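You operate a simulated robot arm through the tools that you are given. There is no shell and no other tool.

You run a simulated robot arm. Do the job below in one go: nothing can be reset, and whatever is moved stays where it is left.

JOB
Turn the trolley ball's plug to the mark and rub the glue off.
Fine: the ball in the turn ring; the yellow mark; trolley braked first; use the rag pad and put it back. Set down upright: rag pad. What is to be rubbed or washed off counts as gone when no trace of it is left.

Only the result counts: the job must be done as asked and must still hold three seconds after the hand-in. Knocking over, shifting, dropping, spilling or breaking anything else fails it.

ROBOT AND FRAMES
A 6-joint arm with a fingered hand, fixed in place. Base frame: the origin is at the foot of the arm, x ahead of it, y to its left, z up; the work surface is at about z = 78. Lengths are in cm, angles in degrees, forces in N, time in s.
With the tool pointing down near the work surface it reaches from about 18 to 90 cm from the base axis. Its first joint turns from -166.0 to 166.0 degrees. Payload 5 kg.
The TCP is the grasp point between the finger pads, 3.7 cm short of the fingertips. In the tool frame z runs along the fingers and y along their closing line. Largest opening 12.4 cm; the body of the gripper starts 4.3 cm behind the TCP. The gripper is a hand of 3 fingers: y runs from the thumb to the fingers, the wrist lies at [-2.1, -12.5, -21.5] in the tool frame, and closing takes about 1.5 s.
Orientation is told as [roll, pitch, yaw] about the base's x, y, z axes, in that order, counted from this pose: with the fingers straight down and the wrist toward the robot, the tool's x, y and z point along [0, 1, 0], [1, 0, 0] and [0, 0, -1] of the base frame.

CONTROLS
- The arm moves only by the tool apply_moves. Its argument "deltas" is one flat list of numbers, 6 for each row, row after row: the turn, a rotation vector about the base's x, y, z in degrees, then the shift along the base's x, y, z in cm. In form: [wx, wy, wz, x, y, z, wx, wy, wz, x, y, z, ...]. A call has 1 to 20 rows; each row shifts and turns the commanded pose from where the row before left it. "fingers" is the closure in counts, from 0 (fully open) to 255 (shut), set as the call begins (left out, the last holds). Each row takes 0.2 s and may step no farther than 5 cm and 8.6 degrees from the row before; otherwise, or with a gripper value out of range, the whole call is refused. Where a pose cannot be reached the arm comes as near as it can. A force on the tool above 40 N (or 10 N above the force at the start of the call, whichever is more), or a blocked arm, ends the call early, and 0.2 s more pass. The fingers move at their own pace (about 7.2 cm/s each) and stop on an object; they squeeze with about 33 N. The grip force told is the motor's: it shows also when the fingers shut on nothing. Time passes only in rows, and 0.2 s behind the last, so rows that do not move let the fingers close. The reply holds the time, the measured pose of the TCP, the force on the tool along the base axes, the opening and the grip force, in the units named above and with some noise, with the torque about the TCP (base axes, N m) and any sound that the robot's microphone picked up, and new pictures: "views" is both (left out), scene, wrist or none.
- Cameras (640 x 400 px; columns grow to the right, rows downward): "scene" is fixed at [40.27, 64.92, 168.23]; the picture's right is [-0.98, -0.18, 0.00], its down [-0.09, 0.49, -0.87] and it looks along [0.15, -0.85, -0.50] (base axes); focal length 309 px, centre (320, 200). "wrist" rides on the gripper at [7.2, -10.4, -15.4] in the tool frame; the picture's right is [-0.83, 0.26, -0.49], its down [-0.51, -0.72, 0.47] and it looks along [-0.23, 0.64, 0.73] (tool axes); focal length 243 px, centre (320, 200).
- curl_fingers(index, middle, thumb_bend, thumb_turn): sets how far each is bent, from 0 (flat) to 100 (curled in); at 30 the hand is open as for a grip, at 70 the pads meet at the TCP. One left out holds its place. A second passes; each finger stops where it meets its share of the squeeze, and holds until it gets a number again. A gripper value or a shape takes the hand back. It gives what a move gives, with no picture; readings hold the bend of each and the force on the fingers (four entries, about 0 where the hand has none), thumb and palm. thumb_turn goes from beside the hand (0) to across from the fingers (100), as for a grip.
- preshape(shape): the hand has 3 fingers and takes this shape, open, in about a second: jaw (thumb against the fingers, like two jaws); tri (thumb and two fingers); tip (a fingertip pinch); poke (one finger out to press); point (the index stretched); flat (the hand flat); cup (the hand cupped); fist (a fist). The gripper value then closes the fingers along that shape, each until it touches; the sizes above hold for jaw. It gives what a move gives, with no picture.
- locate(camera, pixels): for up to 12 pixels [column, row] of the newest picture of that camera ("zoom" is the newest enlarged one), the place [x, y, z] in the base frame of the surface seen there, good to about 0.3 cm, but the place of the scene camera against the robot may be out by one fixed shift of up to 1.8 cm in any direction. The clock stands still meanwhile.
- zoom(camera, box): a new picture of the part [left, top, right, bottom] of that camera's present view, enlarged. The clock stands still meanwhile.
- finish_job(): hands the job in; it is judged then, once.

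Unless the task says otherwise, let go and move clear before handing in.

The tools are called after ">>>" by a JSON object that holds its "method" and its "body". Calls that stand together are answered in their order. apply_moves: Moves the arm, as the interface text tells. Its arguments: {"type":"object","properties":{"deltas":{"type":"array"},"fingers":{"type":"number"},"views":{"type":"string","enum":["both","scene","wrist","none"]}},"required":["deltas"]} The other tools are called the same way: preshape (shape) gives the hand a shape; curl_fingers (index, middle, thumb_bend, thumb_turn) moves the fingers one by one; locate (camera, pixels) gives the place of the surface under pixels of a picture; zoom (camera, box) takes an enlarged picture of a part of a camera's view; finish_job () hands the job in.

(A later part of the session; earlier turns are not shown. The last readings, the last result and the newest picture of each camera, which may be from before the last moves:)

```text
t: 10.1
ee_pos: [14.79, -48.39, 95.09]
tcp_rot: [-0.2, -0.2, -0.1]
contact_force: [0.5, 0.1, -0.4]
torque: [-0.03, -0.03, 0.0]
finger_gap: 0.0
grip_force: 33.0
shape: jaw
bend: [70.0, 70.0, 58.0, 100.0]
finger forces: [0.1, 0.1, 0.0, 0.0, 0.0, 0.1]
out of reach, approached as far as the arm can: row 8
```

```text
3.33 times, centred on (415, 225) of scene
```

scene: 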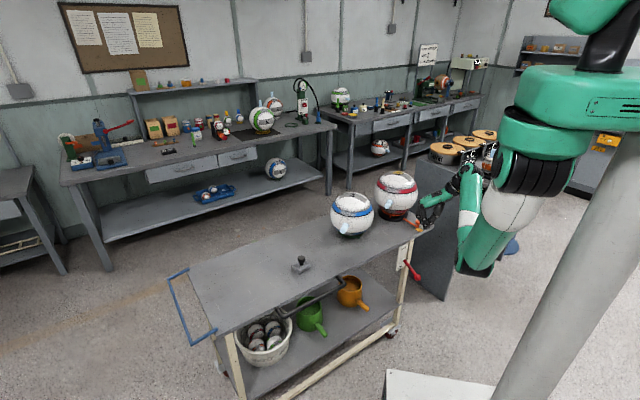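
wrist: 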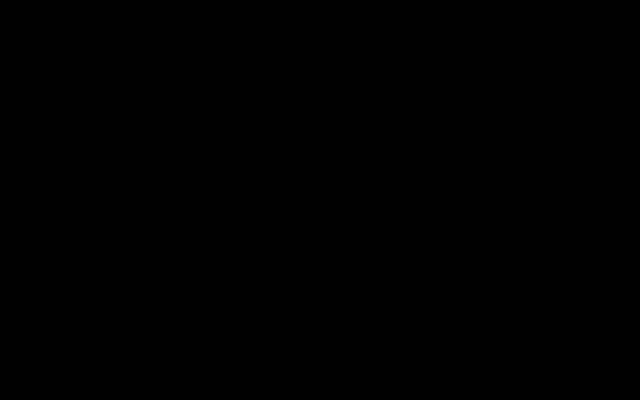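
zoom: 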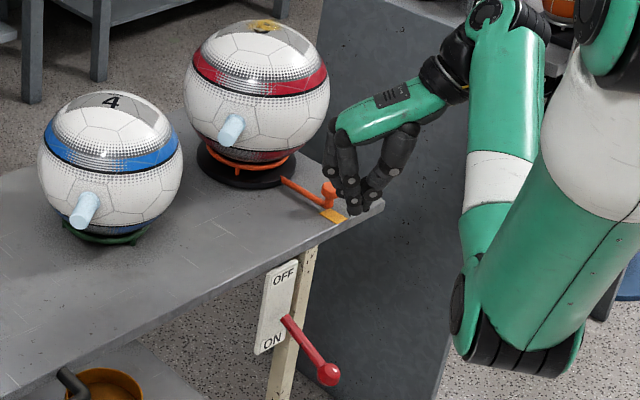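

The lever stays down at ON. I'll move over to the clockwise side of the orange peg, turning the hand -45° so the wrist points away from the ball.

>>> {"method": "apply_moves", "body": {"deltas": [0, 0, -7.5, 0.8, -2.2, -0.3, 0, 0, -7.5, 0.8, -2.2, -0.3, 0, 0, -7.5, 0.8, -2.2, -0.3, 0, 0, -7.5, 0.8, -2.2, -0.3, 0, 0, -7.5, 0.8, -2.2, -0.3, 0, 0, -7.5, 0.8, -2.0, -0.3, 0, 0, 0, 0, 0, 0], "views": "both"}}

>>> {"method": "zoom", "body": {"camera": "scene", "box": [365, 165, 465, 285]}}

```text
t: 11.7
ee_pos: [19.64, -61.53, 93.11]
tcp_rot: [0.0, -0.2, -45.1]
contact_force: [0.8, 0.1, 1.3]
torque: [0.0, -0.01, 0.02]
finger_gap: 0.0
grip_force: 33.1
shape: jaw
bend: [70.0, 70.0, 58.0, 100.0]
finger forces: [0.1, 0.0, 0.0, 0.0, 0.1, 0.0]
```

scene: 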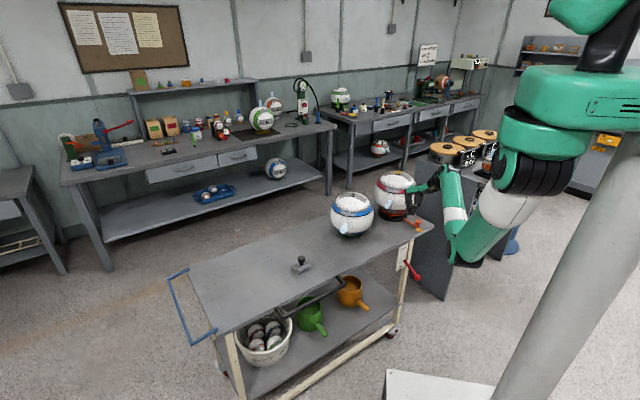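
wrist: 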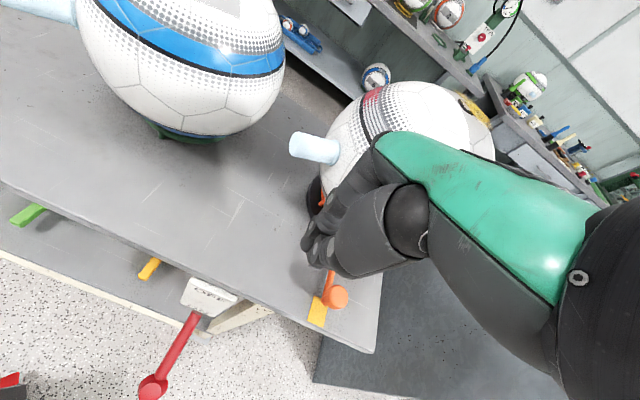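

```text
3.33 times, centred on (415, 225) of scene
```

zoom: 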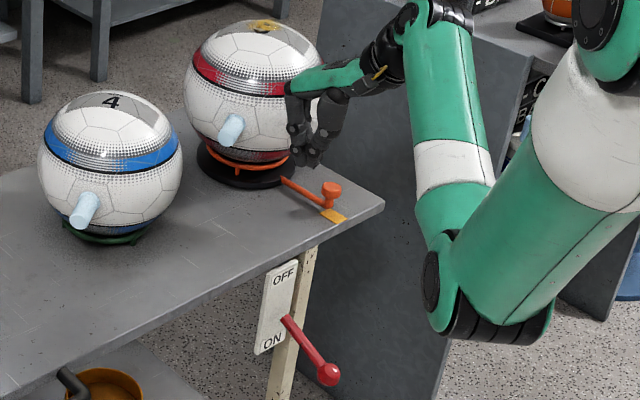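

The wrist view is clear: peg (335,297), mark (317,313), plug tip (297,145), and the red lever down. I'll take exact coordinates of these before pushing.

>>> {"method": "locate", "body": {"camera": "wrist", "pixels": [[336, 297], [342, 292], [316, 312], [312, 320], [322, 305], [296, 145], [315, 148], [330, 152], [307, 245], [312, 232], [330, 268], [330, 274]]}}

>>> {"method": "zoom", "body": {"camera": "wrist", "box": [270, 90, 400, 350]}}

```text
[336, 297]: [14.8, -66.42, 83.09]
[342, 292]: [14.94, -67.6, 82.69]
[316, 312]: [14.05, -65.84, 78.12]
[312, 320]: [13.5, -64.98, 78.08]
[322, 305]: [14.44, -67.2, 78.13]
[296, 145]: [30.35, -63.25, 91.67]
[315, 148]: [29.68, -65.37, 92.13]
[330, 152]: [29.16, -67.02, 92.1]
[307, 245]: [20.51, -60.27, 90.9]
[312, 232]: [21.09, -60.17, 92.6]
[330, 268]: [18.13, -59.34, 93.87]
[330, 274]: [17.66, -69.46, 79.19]
```

```text
1.54 times, centred on (335, 220) of wrist
```

zoom: 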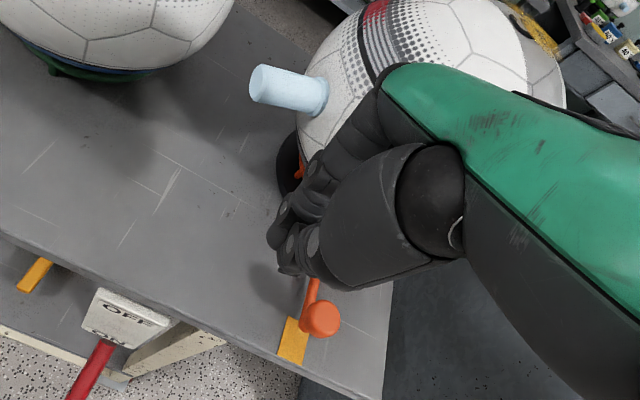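

Everything matches: peg (14.9,-66.8, top 82.9), mark (14.0,-65.9), plug tip (30.35,-63.25). I'll tilt the hand 15° outward and come down beside the peg on its clockwise side.

>>> {"method": "apply_moves", "body": {"deltas": [-5.3, -5.3, 0, 0, 0, 0, -5.3, -5.3, 0, 0, 0, 0, 0, 0, 0, -0.3, -0.5, -2.5, 0, 0, 0, -0.3, -0.5, -2.5, 0, 0, 0, -0.2, -0.3, -2.5, 0, 0, 0, -0.2, -0.3, -2.2, 0, 0, 0, 0, 0, 0], "views": "both"}}

>>> {"method": "zoom", "body": {"camera": "scene", "box": [375, 165, 455, 245]}}

```text
t: 13.3
ee_pos: [18.59, -63.19, 83.35]
tcp_rot: [-0.1, -15.2, -45.0]
contact_force: [0.0, 0.2, -0.2]
torque: [-0.02, -0.04, -0.01]
finger_gap: 0.0
grip_force: 33.5
shape: jaw
bend: [70.0, 70.0, 58.0, 100.0]
finger forces: [0.0, 0.1, 0.0, 0.1, 0.0, 0.0]
```

scene: 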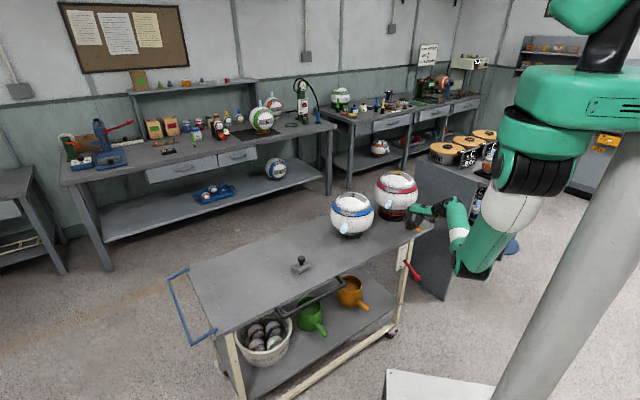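
wrist: 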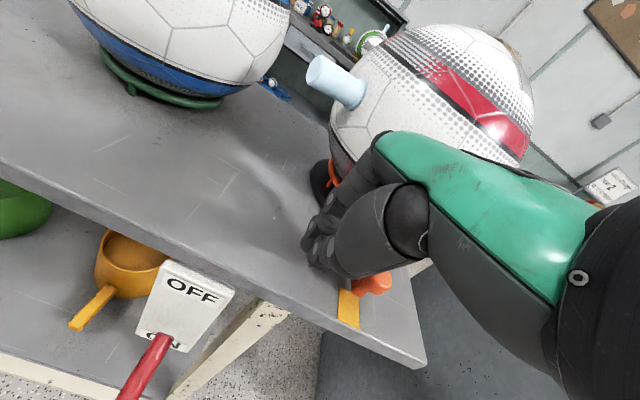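

```text
5.00 times, centred on (415, 205) of scene
```

zoom: 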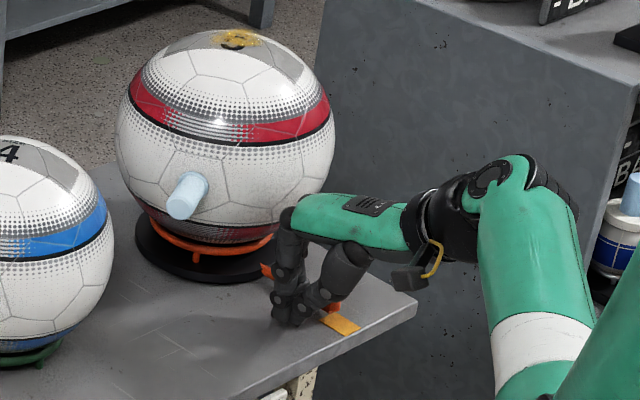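

The fingertips are beside the peg, just above the table and clear of the ball. I'll push the peg slowly counter-clockwise along its arc, turning the hand with it.

>>> {"method": "apply_moves", "body": {"deltas": [0, 0, 3, -0.72, -0.59, -0.1, 0, 0, 3, -0.65, -0.64, -0.1, 0, 0, 3, -0.61, -0.67, 0, 0, 0, 3, -0.7, -0.55, 0], "views": "both"}}

>>> {"method": "zoom", "body": {"camera": "scene", "box": [375, 165, 455, 245]}}

```text
t: 14.3
ee_pos: [15.9, -65.54, 83.29]
tcp_rot: [-0.1, -15.2, -32.9]
contact_force: [-0.6, 0.1, -0.4]
torque: [0.01, 0.0, 0.02]
finger_gap: 0.0
grip_force: 33.1
shape: jaw
bend: [70.0, 70.0, 58.0, 100.0]
finger forces: [0.0, 0.1, 0.1, 0.0, 0.0, 0.0]
```

scene: 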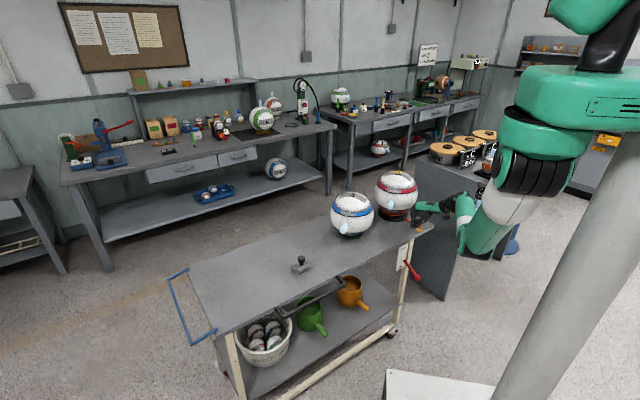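
wrist: 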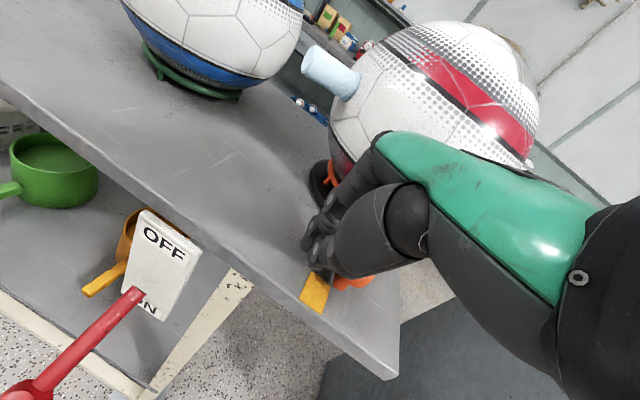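

```text
5.00 times, centred on (415, 205) of scene
```

zoom: 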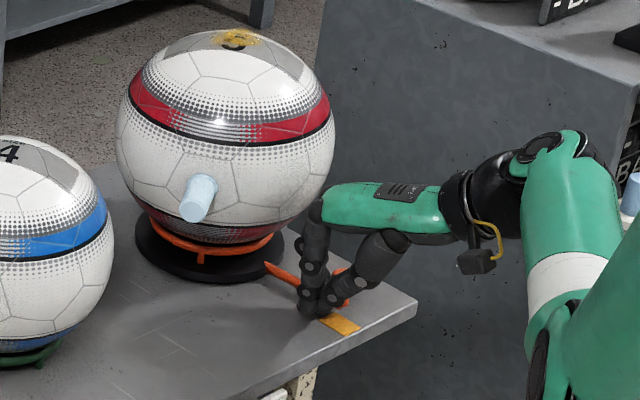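

The plug moved a little, from (187,195) to (198,198), so the ball turns with the handle. I'll keep pushing along the arc in stages.

>>> {"method": "apply_moves", "body": {"deltas": [0, 0, 3, -0.65, -0.67, 0, 0, 0, 3, -0.63, -0.61, 0, 0, 0, 3, -0.6, -0.65, 0, 0, 0, 3, -0.57, -0.67, 0, 0, 0, 3, -0.53, -0.7, 0, 0, 0, 3, -0.49, -0.73, 0], "views": "both"}}

>>> {"method": "zoom", "body": {"camera": "scene", "box": [375, 165, 455, 245]}}

```text
t: 15.7
ee_pos: [12.4, -68.66, 83.6]
tcp_rot: [-0.1, -15.2, -15.0]
contact_force: [0.8, 0.3, 0.7]
torque: [-0.02, 0.03, 0.01]
finger_gap: 0.0
grip_force: 33.7
shape: jaw
bend: [70.0, 70.0, 58.0, 100.0]
finger forces: [0.1, 0.0, 0.1, 0.0, 0.1, 0.1]
out of reach, approached as far as the arm can: row 6
```

scene: 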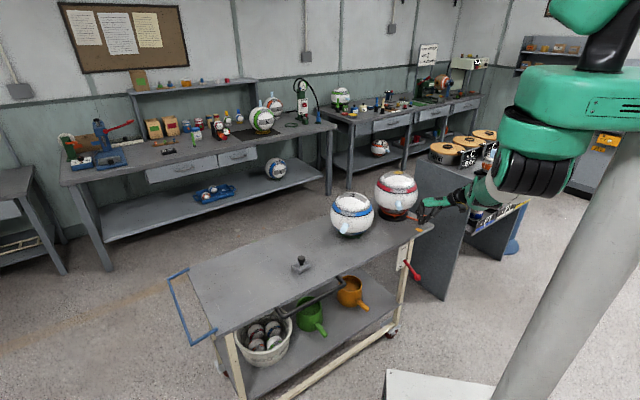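
wrist: 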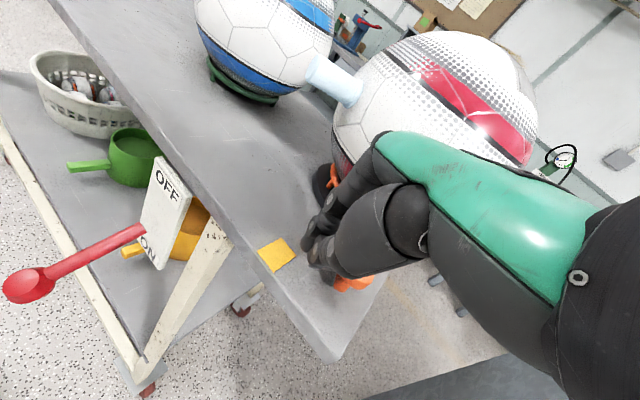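

```text
5.00 times, centred on (415, 205) of scene
```

zoom: 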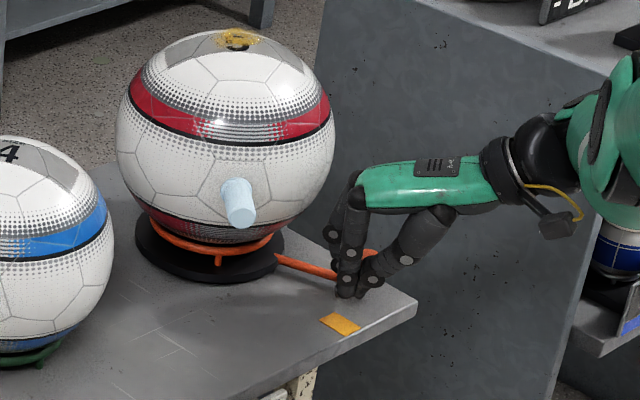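

The plug is now about a third of the way round. Row 6 ran into a reach limit while turning, so I'll hold the hand's yaw and keep pushing the peg by translation only.

>>> {"method": "apply_moves", "body": {"deltas": [0, 0, 0, -0.3, -0.7, -0.1, 0, 0, 0, -0.4, -0.75, -0.1, 0, 0, 0, -0.38, -0.78, 0, 0, 0, 0, -0.34, -0.8, 0], "views": "both"}}

>>> {"method": "zoom", "body": {"camera": "scene", "box": [375, 165, 455, 245]}}

```text
t: 16.7
ee_pos: [11.27, -69.09, 84.57]
tcp_rot: [-0.1, -15.3, -15.1]
contact_force: [-0.4, 0.5, -0.6]
torque: [-0.01, -0.04, 0.0]
finger_gap: 0.0
grip_force: 32.6
shape: jaw
bend: [70.0, 70.0, 58.0, 100.0]
finger forces: [0.0, 0.1, 0.0, 0.0, 0.0, 0.0]
out of reach, approached as far as the arm can: row 1, 2, 3, 4
```

scene: 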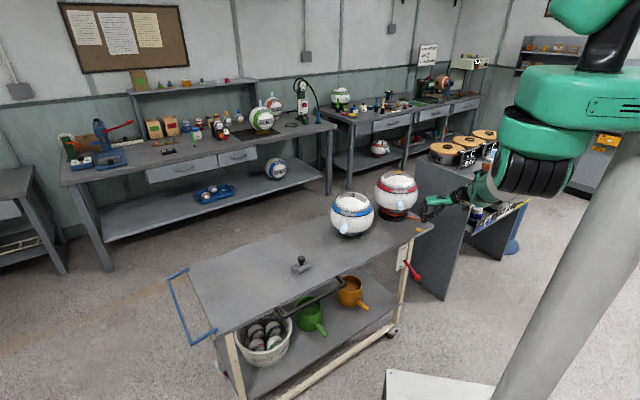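
wrist: 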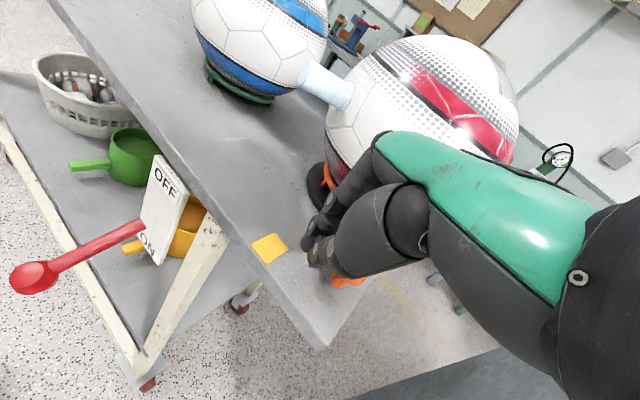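

```text
5.00 times, centred on (415, 205) of scene
```

zoom: 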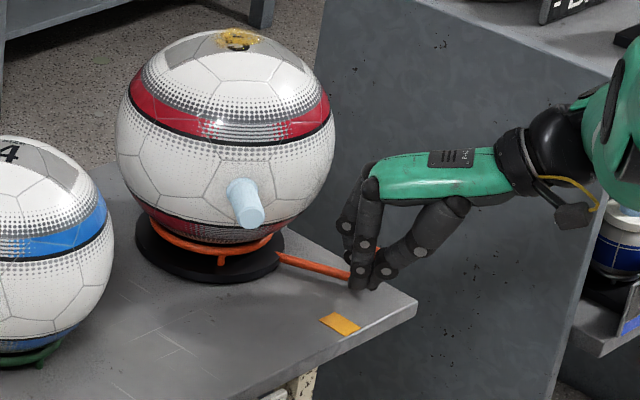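

The plug is roughly halfway round, but the sideways wrist has reached its limit. I'll back off, lift, and come back with the wrist facing the robot (yaw about -80°) so I can push the peg in -y.

>>> {"method": "apply_moves", "body": {"deltas": [0, 0, 0, 0.3, 1.5, 0.5, 0, 0, 0, 0, 1.5, 2, 0, 0, 0, 0, 1.5, 4, 0, 0, 0, 0, 1, 4, 3.8, 3.8, 0, 0, 0, 0, 3.8, 3.8, 0, 0, 0, 0], "views": "both"}}

>>> {"method": "zoom", "body": {"camera": "scene", "box": [375, 165, 455, 245]}}

```text
t: 18.1
ee_pos: [11.44, -63.56, 95.17]
tcp_rot: [5.4, -5.8, -16.0]
contact_force: [-0.4, -0.7, -0.6]
torque: [0.0, 0.0, 0.0]
finger_gap: 0.0
grip_force: 32.9
shape: jaw
bend: [70.0, 70.0, 58.0, 100.0]
finger forces: [0.0, 0.1, 0.0, 0.0, 0.0, 0.0]
```

scene: 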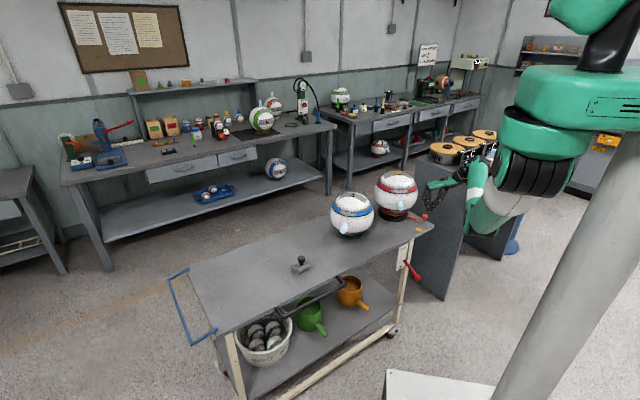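
wrist: 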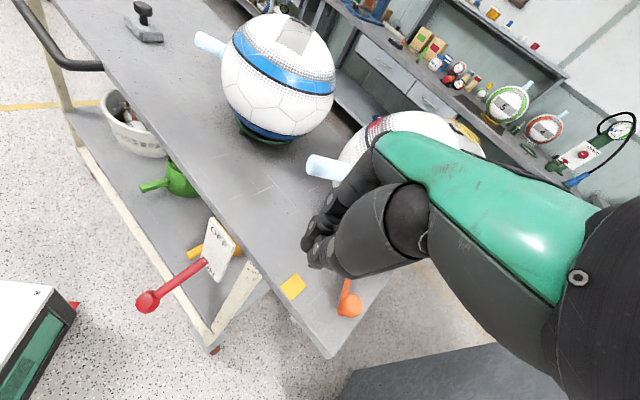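

```text
5.00 times, centred on (415, 205) of scene
```

zoom: 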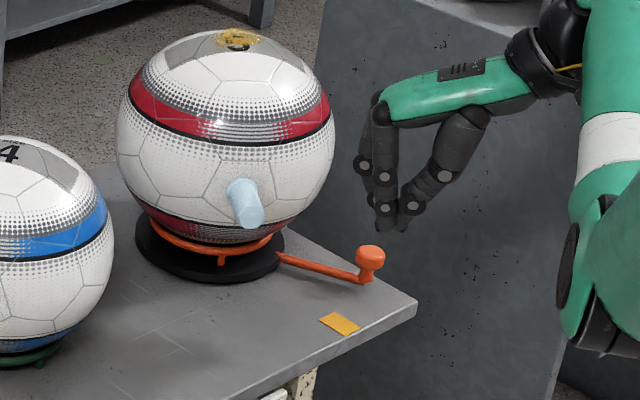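

The peg and plug are clearly visible. I'll measure them now.

>>> {"method": "locate", "body": {"camera": "zoom", "pixels": [[370, 254], [340, 323], [252, 215], [245, 195], [310, 265], [350, 275]]}}

>>> {"method": "locate", "body": {"camera": "wrist", "pixels": [[349, 307], [352, 302], [292, 286], [312, 166], [325, 168], [345, 290]]}}

```text
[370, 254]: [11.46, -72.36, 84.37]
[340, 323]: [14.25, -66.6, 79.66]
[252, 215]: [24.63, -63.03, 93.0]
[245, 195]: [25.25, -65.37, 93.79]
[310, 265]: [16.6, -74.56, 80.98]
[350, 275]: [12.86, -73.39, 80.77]
```

```text
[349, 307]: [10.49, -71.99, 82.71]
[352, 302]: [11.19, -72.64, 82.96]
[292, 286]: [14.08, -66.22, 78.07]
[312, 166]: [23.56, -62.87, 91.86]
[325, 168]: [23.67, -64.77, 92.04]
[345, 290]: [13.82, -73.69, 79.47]
```

The plug is now at about 98° and the peg at 157.5°, leaving about 37° to go. I'll turn the hand to yaw -80° up here, leaning it slightly away from the ball.

>>> {"method": "apply_moves", "body": {"deltas": [0, 0, -8, 0, 0, 0, 0, 0, -8, 0, 0, 0, 0, 0, -8, 0, 0, 0, 0, 0, -8, -0.2, 0, 0, 0, 0, -8, -0.2, 0, 0, 0, 0, -8, -0.2, 0, 0, 0, 0, -8, -0.2, 0, 0, 0, 0, -8, -0.2, 0, 0, 1, -5, 0, 0, 0, 0, 0, 0, 0, 0, 0, 0], "views": "both"}}

>>> {"method": "zoom", "body": {"camera": "scene", "box": [375, 165, 455, 245]}}

```text
t: 20.3
ee_pos: [10.44, -63.62, 95.0]
tcp_rot: [10.4, -5.7, -80.5]
contact_force: [-0.4, -0.3, 0.5]
torque: [-0.04, 0.0, 0.02]
finger_gap: 0.0
grip_force: 33.4
shape: jaw
bend: [70.0, 70.0, 58.0, 100.0]
finger forces: [0.1, 0.1, 0.0, 0.0, 0.0, 0.0]
```

scene: 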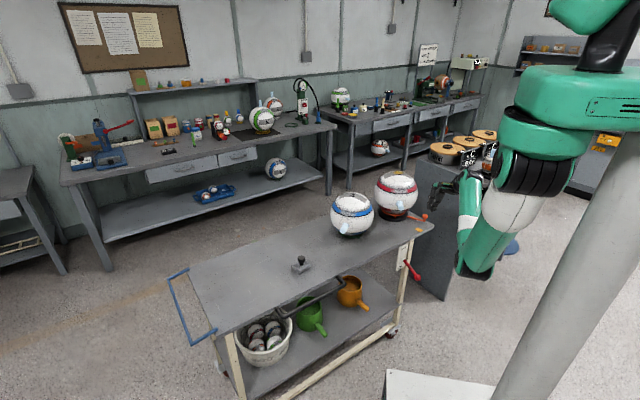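
wrist: 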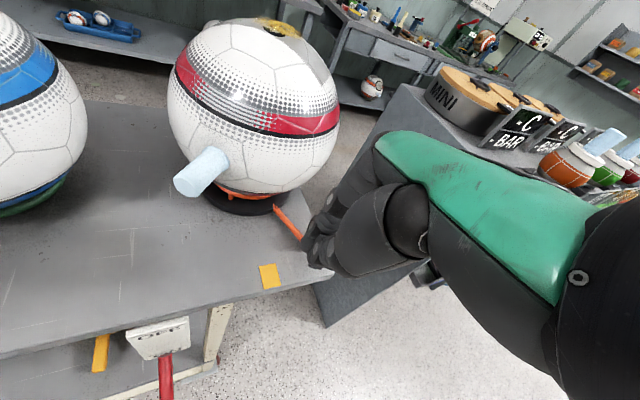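

```text
5.00 times, centred on (415, 205) of scene
```

zoom: 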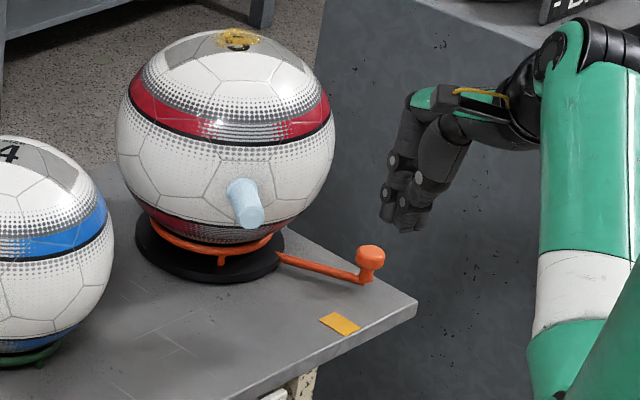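

The arm is in a natural posture now, with the hand just robot-side of the peg. I'll go down beside the peg on its +y side.

>>> {"method": "apply_moves", "body": {"deltas": [0, 0, 0, -0.05, -0.8, -2.9, 0, 0, 0, -0.05, -0.8, -2.9, 0, 0, 0, -0.05, -0.8, -2.9, 0, 0, 0, -0.05, -0.8, -2.8, 0, 0, 0, 0, 0, 0], "views": "both"}}

>>> {"method": "zoom", "body": {"camera": "scene", "box": [375, 165, 455, 245]}}

```text
t: 21.5
ee_pos: [10.03, -66.69, 83.44]
tcp_rot: [10.4, -5.7, -80.5]
contact_force: [-0.1, 0.7, -0.3]
torque: [-0.02, -0.03, -0.01]
finger_gap: 0.0
grip_force: 33.5
shape: jaw
bend: [70.0, 70.0, 58.0, 100.0]
finger forces: [0.1, 0.0, 0.0, 0.1, 0.0, 0.1]
```

scene: 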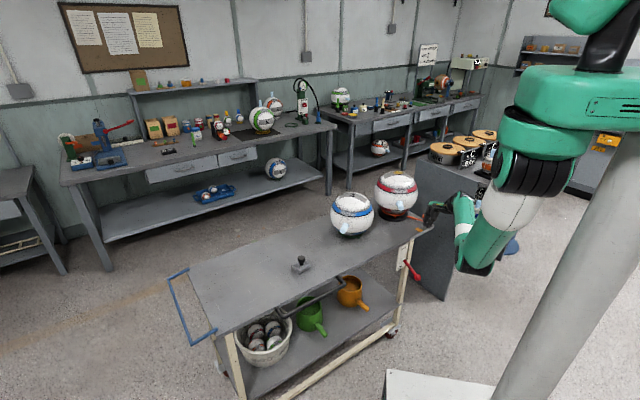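
wrist: 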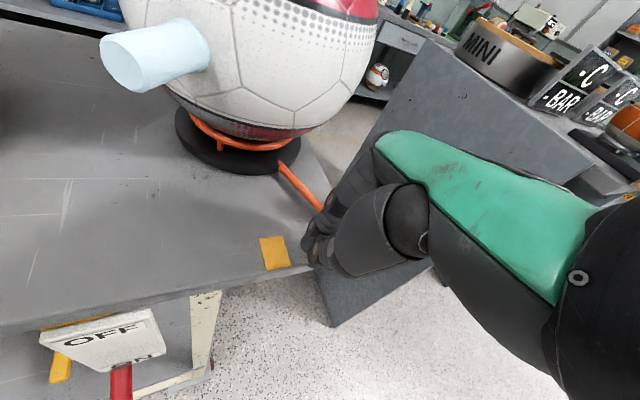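

```text
5.00 times, centred on (415, 205) of scene
```

zoom: 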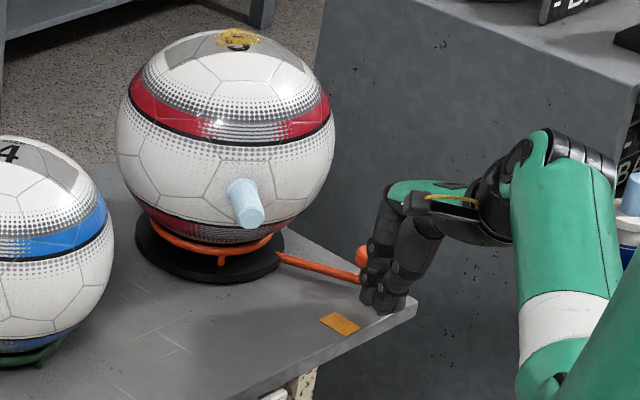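

The fingertips are right behind the peg. I'll push in -y along the arc and check.

>>> {"method": "apply_moves", "body": {"deltas": [0, 0, 0, 0, -0.9, 0, 0, 0, 0, 0, -0.9, 0, 0, 0, 0, -0.05, -0.9, 0, 0, 0, 0, -0.1, -0.9, 0, 0, 0, 0, -0.1, -0.9, 0, 0, 0, 0, -0.1, -0.9, 0], "views": "both"}}

>>> {"method": "zoom", "body": {"camera": "scene", "box": [375, 165, 455, 245]}}

```text
t: 22.9
ee_pos: [9.57, -72.26, 83.58]
tcp_rot: [10.3, -5.6, -80.6]
contact_force: [-28.3, 5.0, 2.6]
torque: [-0.04, 0.22, -0.86]
finger_gap: 0.0
grip_force: 32.7
shape: jaw
bend: [70.0, 70.0, 58.0, 100.0]
finger forces: [0.1, 26.8, 0.0, 0.0, 0.0, 0.0]
```

scene: 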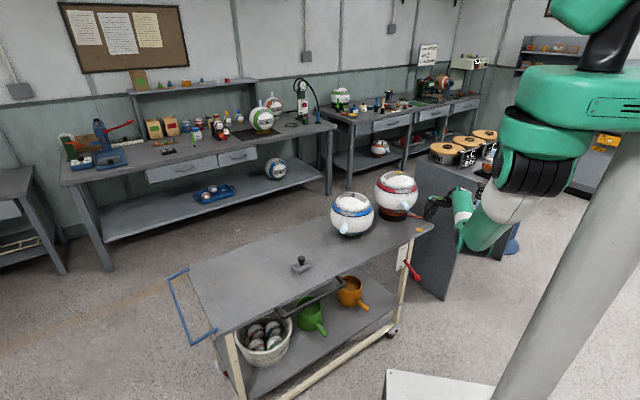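
wrist: 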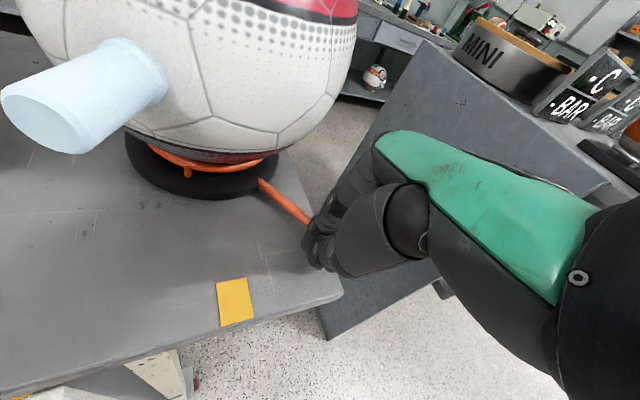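

```text
5.00 times, centred on (415, 205) of scene
```

zoom: 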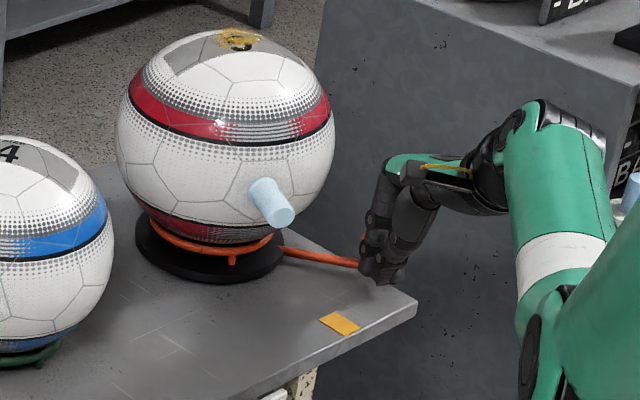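

The reading shows 28 N along -x on one finger, so the peg is pressing on the side of a finger rather than the front. I'll look closely before going on.

>>> {"method": "zoom", "body": {"camera": "wrist", "box": [260, 160, 400, 300]}}

>>> {"method": "zoom", "body": {"camera": "scene", "box": [405, 195, 445, 235]}}

>>> {"method": "locate", "body": {"camera": "zoom", "pixels": [[300, 220], [250, 215], [240, 185], [330, 260], [290, 250], [200, 205]]}}

```text
2.86 times, centred on (330, 230) of wrist
```

zoom: 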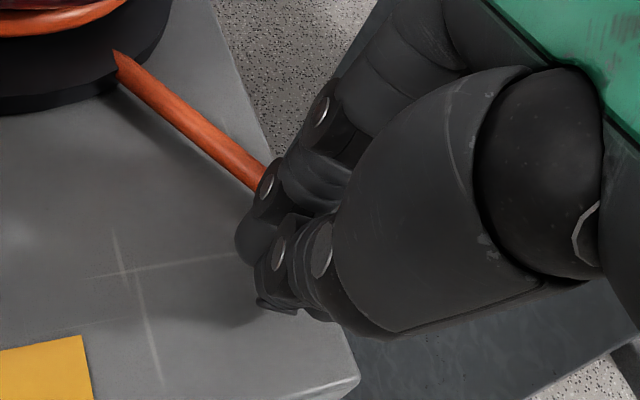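

```text
10.00 times, centred on (425, 215) of scene
```

zoom: 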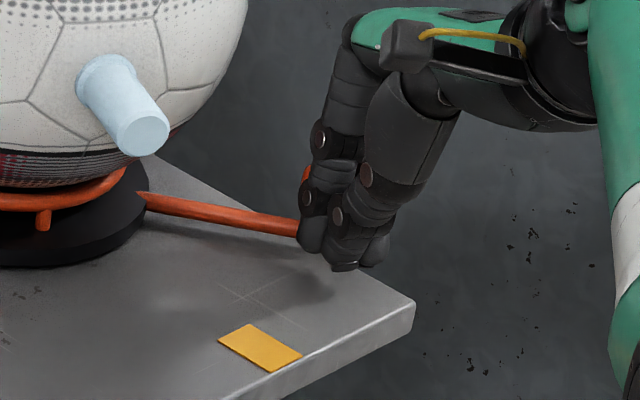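

```text
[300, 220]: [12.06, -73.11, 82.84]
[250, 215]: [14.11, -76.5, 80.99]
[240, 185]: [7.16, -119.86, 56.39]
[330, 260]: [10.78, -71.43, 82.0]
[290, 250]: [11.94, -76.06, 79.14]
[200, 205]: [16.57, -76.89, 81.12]
```

The knob peeks out at zoom (305,172) on the +x side of the finger, so I'm catching it too far to -x. I'll back off a little and look again before re-aligning.

>>> {"method": "apply_moves", "body": {"deltas": [0, 0, 0, -0.3, 0.8, 0, 0, 0, 0, 0, 1.2, 0.3], "views": "both"}}

>>> {"method": "zoom", "body": {"camera": "scene", "box": [405, 195, 445, 235]}}

```text
t: 23.5
ee_pos: [9.63, -70.13, 83.73]
tcp_rot: [10.7, -5.8, -80.4]
contact_force: [-0.4, -0.3, -0.3]
torque: [0.01, -0.01, -0.01]
finger_gap: 0.0
grip_force: 32.6
shape: jaw
bend: [70.0, 70.0, 58.0, 100.0]
finger forces: [0.0, 0.0, 0.0, 0.0, 0.0, 0.0]
```

scene: 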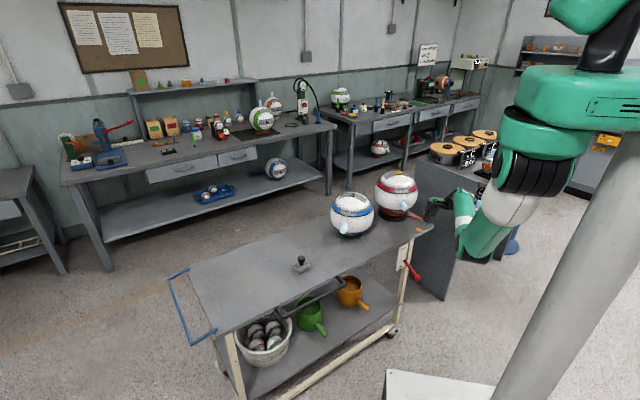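
wrist: 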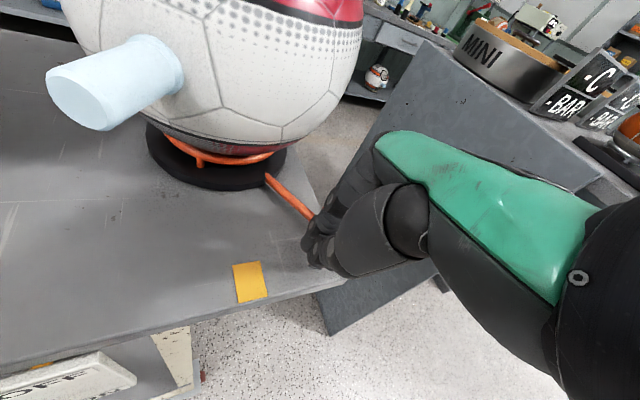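

```text
10.00 times, centred on (425, 215) of scene
```

zoom: 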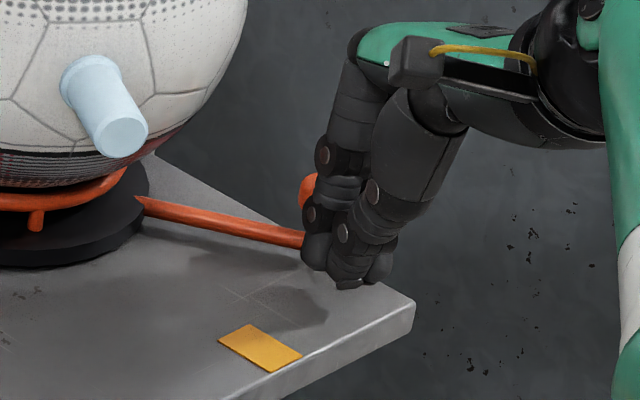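

The plug slipped back slightly as I retreated, so the knob is hooked by a finger. I'll lift straight up to see the peg.

>>> {"method": "apply_moves", "body": {"deltas": [0, 0, 0, 0, 0, 2, 0, 0, 0, 0, 0, 3, 0, 0, 0, 0, 1, 3], "views": "both"}}

>>> {"method": "zoom", "body": {"camera": "scene", "box": [385, 185, 445, 235]}}

>>> {"method": "zoom", "body": {"camera": "wrist", "box": [260, 160, 400, 300]}}

```text
t: 24.3
ee_pos: [9.45, -69.21, 91.69]
tcp_rot: [10.4, -5.7, -80.5]
contact_force: [0.2, -0.2, -1.3]
torque: [-0.01, 0.0, 0.01]
finger_gap: 0.01
grip_force: 32.6
shape: jaw
bend: [70.0, 70.0, 58.0, 100.0]
finger forces: [0.0, 0.0, 0.0, 0.0, 0.0, 0.1]
```

scene: 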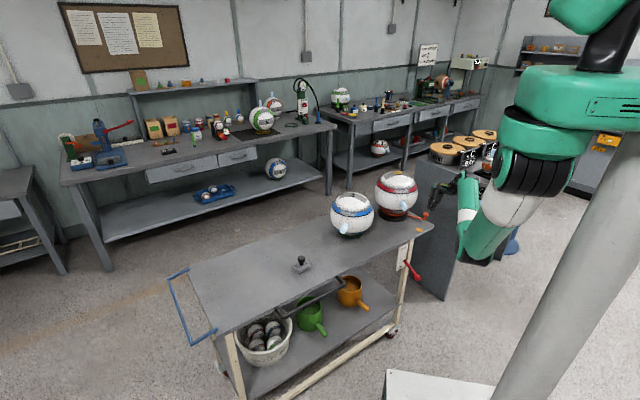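
wrist: 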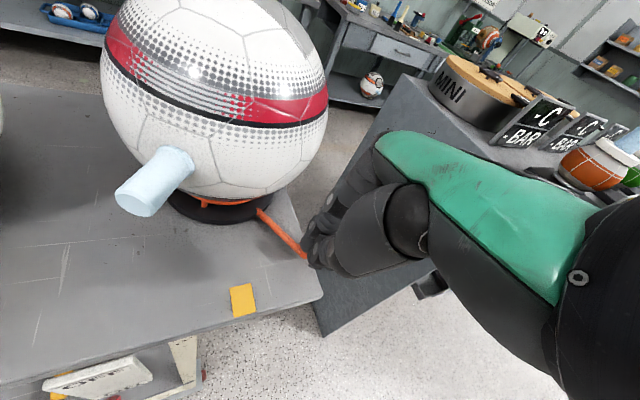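

```text
8.00 times, centred on (415, 210) of scene
```

zoom: 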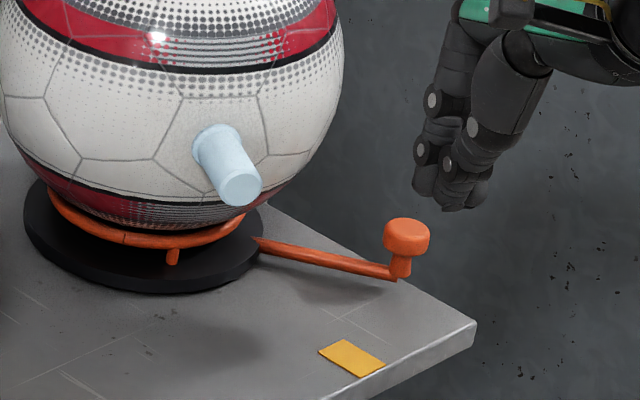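

```text
2.86 times, centred on (330, 230) of wrist
```

zoom: 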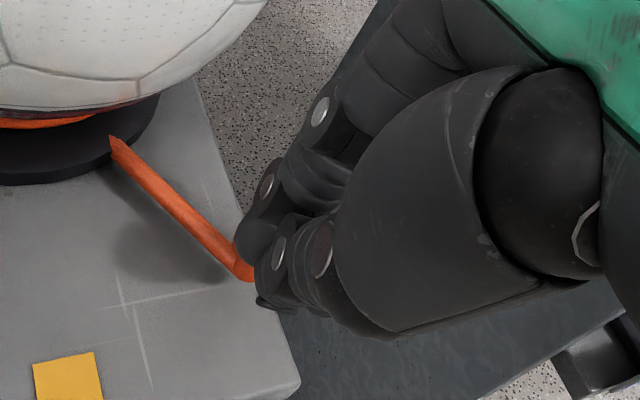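

>>> {"method": "locate", "body": {"camera": "scene", "pixels": [[426, 213], [425.5, 214], [405, 208], [404, 204], [419, 229.7]]}}

>>> {"method": "zoom", "body": {"camera": "scene", "box": [385, 185, 445, 235]}}

>>> {"method": "locate", "body": {"camera": "zoom", "pixels": [[407, 230], [407, 222], [240, 187], [225, 160], [352, 358], [330, 258], [390, 270], [445, 205], [425, 195], [470, 205]]}}

```text
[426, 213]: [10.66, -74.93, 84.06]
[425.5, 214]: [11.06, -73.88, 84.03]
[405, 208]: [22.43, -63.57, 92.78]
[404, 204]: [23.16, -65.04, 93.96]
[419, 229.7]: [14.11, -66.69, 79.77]
```

```text
8.00 times, centred on (415, 210) of scene
```

zoom: 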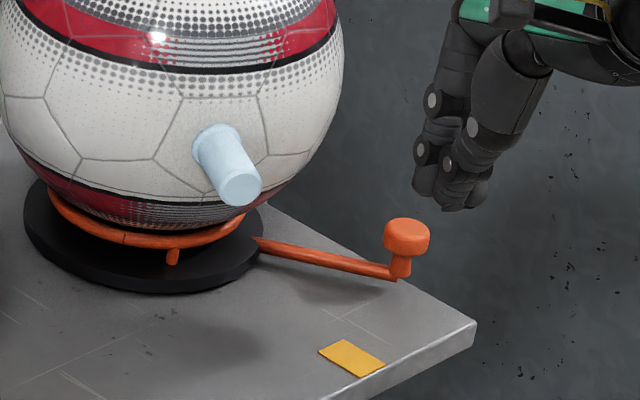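

```text
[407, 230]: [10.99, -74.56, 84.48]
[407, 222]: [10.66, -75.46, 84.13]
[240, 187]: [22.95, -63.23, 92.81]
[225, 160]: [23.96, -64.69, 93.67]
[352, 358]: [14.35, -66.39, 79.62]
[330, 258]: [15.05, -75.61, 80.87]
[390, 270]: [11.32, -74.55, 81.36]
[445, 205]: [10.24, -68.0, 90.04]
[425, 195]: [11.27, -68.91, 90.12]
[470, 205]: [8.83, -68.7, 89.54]
```

The peg is at about 166° and the plug at about 104°, so 31° remain. Pushing is slippery, so I'll open the jaw above the peg to take the knob between thumb and fingers, which drives it positively.

>>> {"method": "apply_moves", "body": {"deltas": [0, 0, 0, 0, 0.3, 1.5, 0, 0, 0, 0.1, 0, 1.5, 0, 0, 0, 0.2, -1, 0, 0, 0, 0, 0.2, -1.4, 0, 0, 0, 0, 0.2, -1.6, 0, 0, 0, 0, 0.3, -1.6, 0, 0, 0, 0, 0, 0, 0], "fingers": 0, "views": "both"}}

>>> {"method": "zoom", "body": {"camera": "scene", "box": [385, 165, 465, 235]}}

```text
t: 25.9
ee_pos: [10.59, -74.53, 94.71]
tcp_rot: [10.4, -5.6, -80.5]
contact_force: [1.0, 0.2, -0.1]
torque: [-0.01, -0.02, -0.02]
finger_gap: 12.37
grip_force: 0.1
shape: jaw
bend: [30.0, 30.0, 30.0, 98.0]
finger forces: [0.0, 0.1, 0.0, 0.0, 0.1, 0.0]
```

scene: 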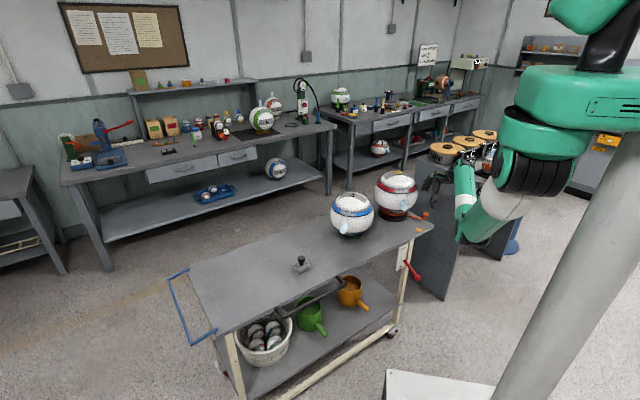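
wrist: 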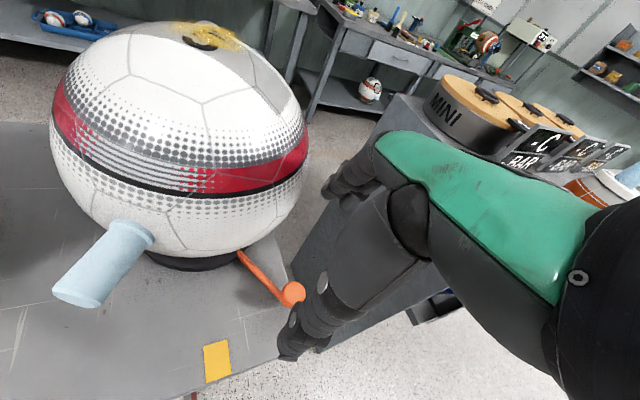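

```text
5.71 times, centred on (425, 200) of scene
```

zoom: 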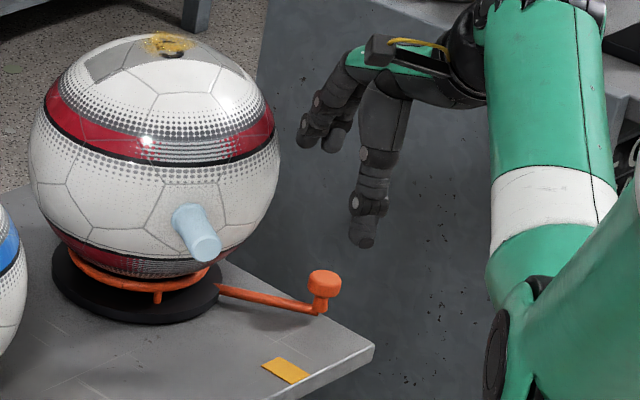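

The hand is open above the peg. I'll locate the knob through the wrist camera at (292,292) for exact alignment.

>>> {"method": "locate", "body": {"camera": "wrist", "pixels": [[292, 290], [287, 295], [296, 286], [282, 284], [215, 362], [78, 298], [100, 265], [290, 345], [335, 195]]}}

>>> {"method": "zoom", "body": {"camera": "wrist", "box": [240, 150, 400, 370]}}

```text
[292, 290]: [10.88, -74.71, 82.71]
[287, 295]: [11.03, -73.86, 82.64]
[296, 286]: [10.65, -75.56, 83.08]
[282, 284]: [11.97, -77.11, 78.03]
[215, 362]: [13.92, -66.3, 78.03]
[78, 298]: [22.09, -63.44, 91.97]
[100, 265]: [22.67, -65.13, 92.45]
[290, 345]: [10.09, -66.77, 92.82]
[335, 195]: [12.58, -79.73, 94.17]
```

```text
1.82 times, centred on (320, 260) of wrist
```

zoom: 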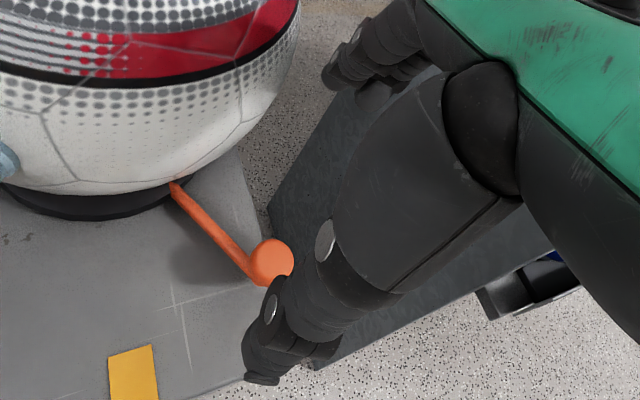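

The knob is at (10.8,-74.7, top 82.9), right under the TCP. I'll go straight down around it.

>>> {"method": "apply_moves", "body": {"deltas": [0, 0, 0, 0, 0, -3, 0, 0, 0, 0, 0, -3, 0, 0, 0, 0, -0.1, -2.8, 0, 0, 0, 0, 0, -1.6, 0, 0, 0, 0, 0, -1.2, 0, 0, 0, 0, 0, 0], "views": "both"}}

>>> {"method": "zoom", "body": {"camera": "scene", "box": [395, 185, 455, 235]}}

```text
t: 27.3
ee_pos: [10.5, -74.64, 83.22]
tcp_rot: [10.6, -5.7, -80.5]
contact_force: [-0.5, -0.3, -0.4]
torque: [0.02, -0.02, 0.03]
finger_gap: 12.39
grip_force: 0.1
shape: jaw
bend: [30.0, 30.0, 30.0, 98.0]
finger forces: [0.0, 0.1, 0.0, 0.0, 0.0, 0.0]
```

scene: 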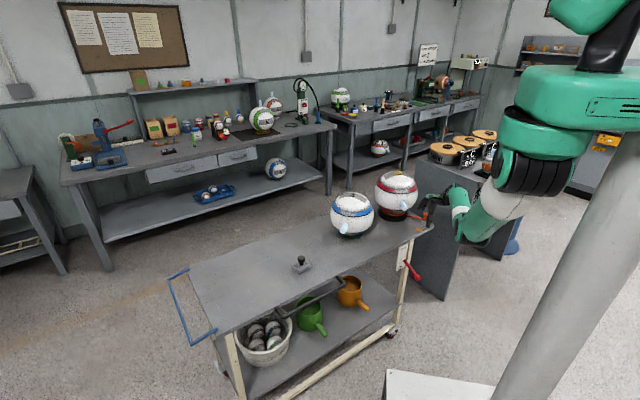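
wrist: 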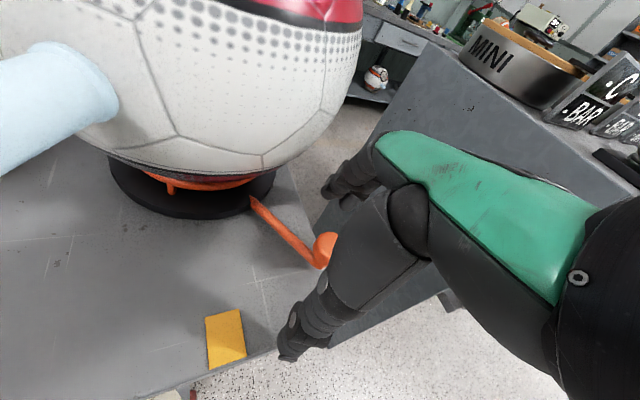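

```text
8.00 times, centred on (425, 210) of scene
```

zoom: 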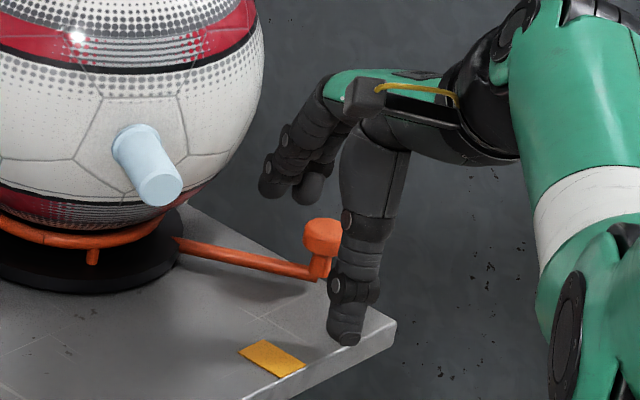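

The thumb looks about 0.7 cm off to -x of the knob. I'll check the tip heights, then shift slightly before closing.

>>> {"method": "locate", "body": {"camera": "zoom", "pixels": [[343, 342], [345, 325], [322, 230], [270, 190], [308, 195], [350, 290], [318, 270]]}}

>>> {"method": "locate", "body": {"camera": "wrist", "pixels": [[325, 245], [285, 355], [295, 340], [300, 320], [345, 195], [225, 340]]}}

```text
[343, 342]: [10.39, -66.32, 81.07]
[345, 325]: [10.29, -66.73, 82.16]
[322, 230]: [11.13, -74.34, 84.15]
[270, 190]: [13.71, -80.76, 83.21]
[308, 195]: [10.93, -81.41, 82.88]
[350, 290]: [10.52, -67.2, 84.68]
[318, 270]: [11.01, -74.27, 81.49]
```

```text
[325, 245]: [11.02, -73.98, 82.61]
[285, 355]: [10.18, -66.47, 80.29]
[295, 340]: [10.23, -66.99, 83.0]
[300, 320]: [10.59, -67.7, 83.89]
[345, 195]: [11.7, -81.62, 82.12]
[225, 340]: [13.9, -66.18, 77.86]
```

Thumb and fingers straddle the knob well (thumb x≈10.3, fingers 10.7–13.4, knob 10.9). I'll close on it.

>>> {"method": "apply_moves", "body": {"deltas": [0, 0, 0, 0.2, 0, -0.2, 0, 0, 0, 0, 0, 0, 0, 0, 0, 0, 0, 0, 0, 0, 0, 0, 0, 0, 0, 0, 0, 0, 0, 0, 0, 0, 0, 0, 0, 0, 0, 0, 0, 0, 0, 0], "fingers": 255, "views": "both"}}

>>> {"method": "zoom", "body": {"camera": "scene", "box": [395, 185, 455, 235]}}

```text
t: 28.9
ee_pos: [10.81, -74.64, 83.06]
tcp_rot: [10.4, -5.6, -80.5]
contact_force: [1.7, -2.0, -4.4]
torque: [-0.68, -0.35, -0.16]
finger_gap: 0.9
grip_force: 32.8
shape: jaw
bend: [71.0, 69.0, 74.0, 100.0]
finger forces: [26.8, 8.1, 0.0, 0.0, 30.3, 0.1]
```

scene: 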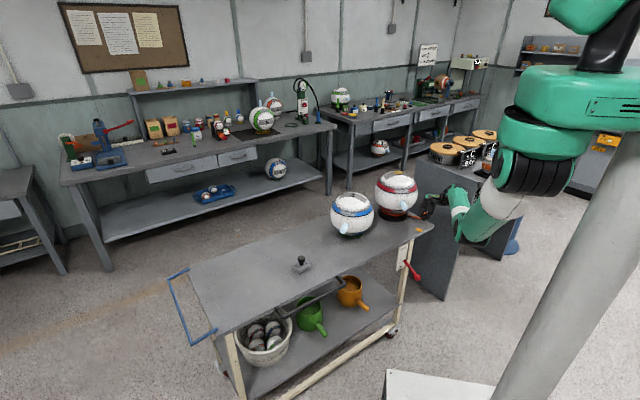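
wrist: 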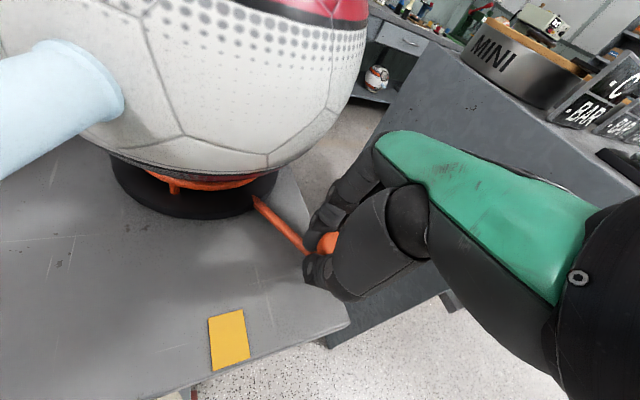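

```text
8.00 times, centred on (425, 210) of scene
```

zoom: 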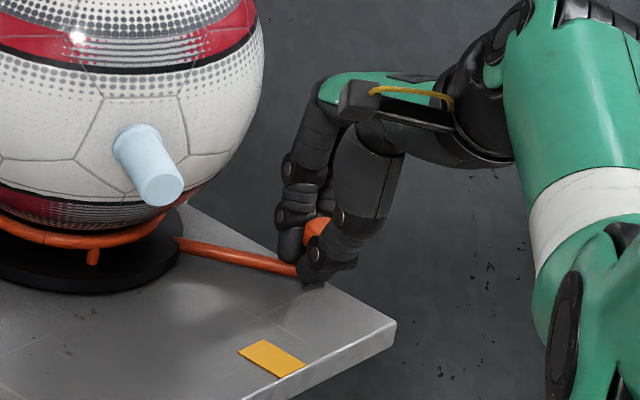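

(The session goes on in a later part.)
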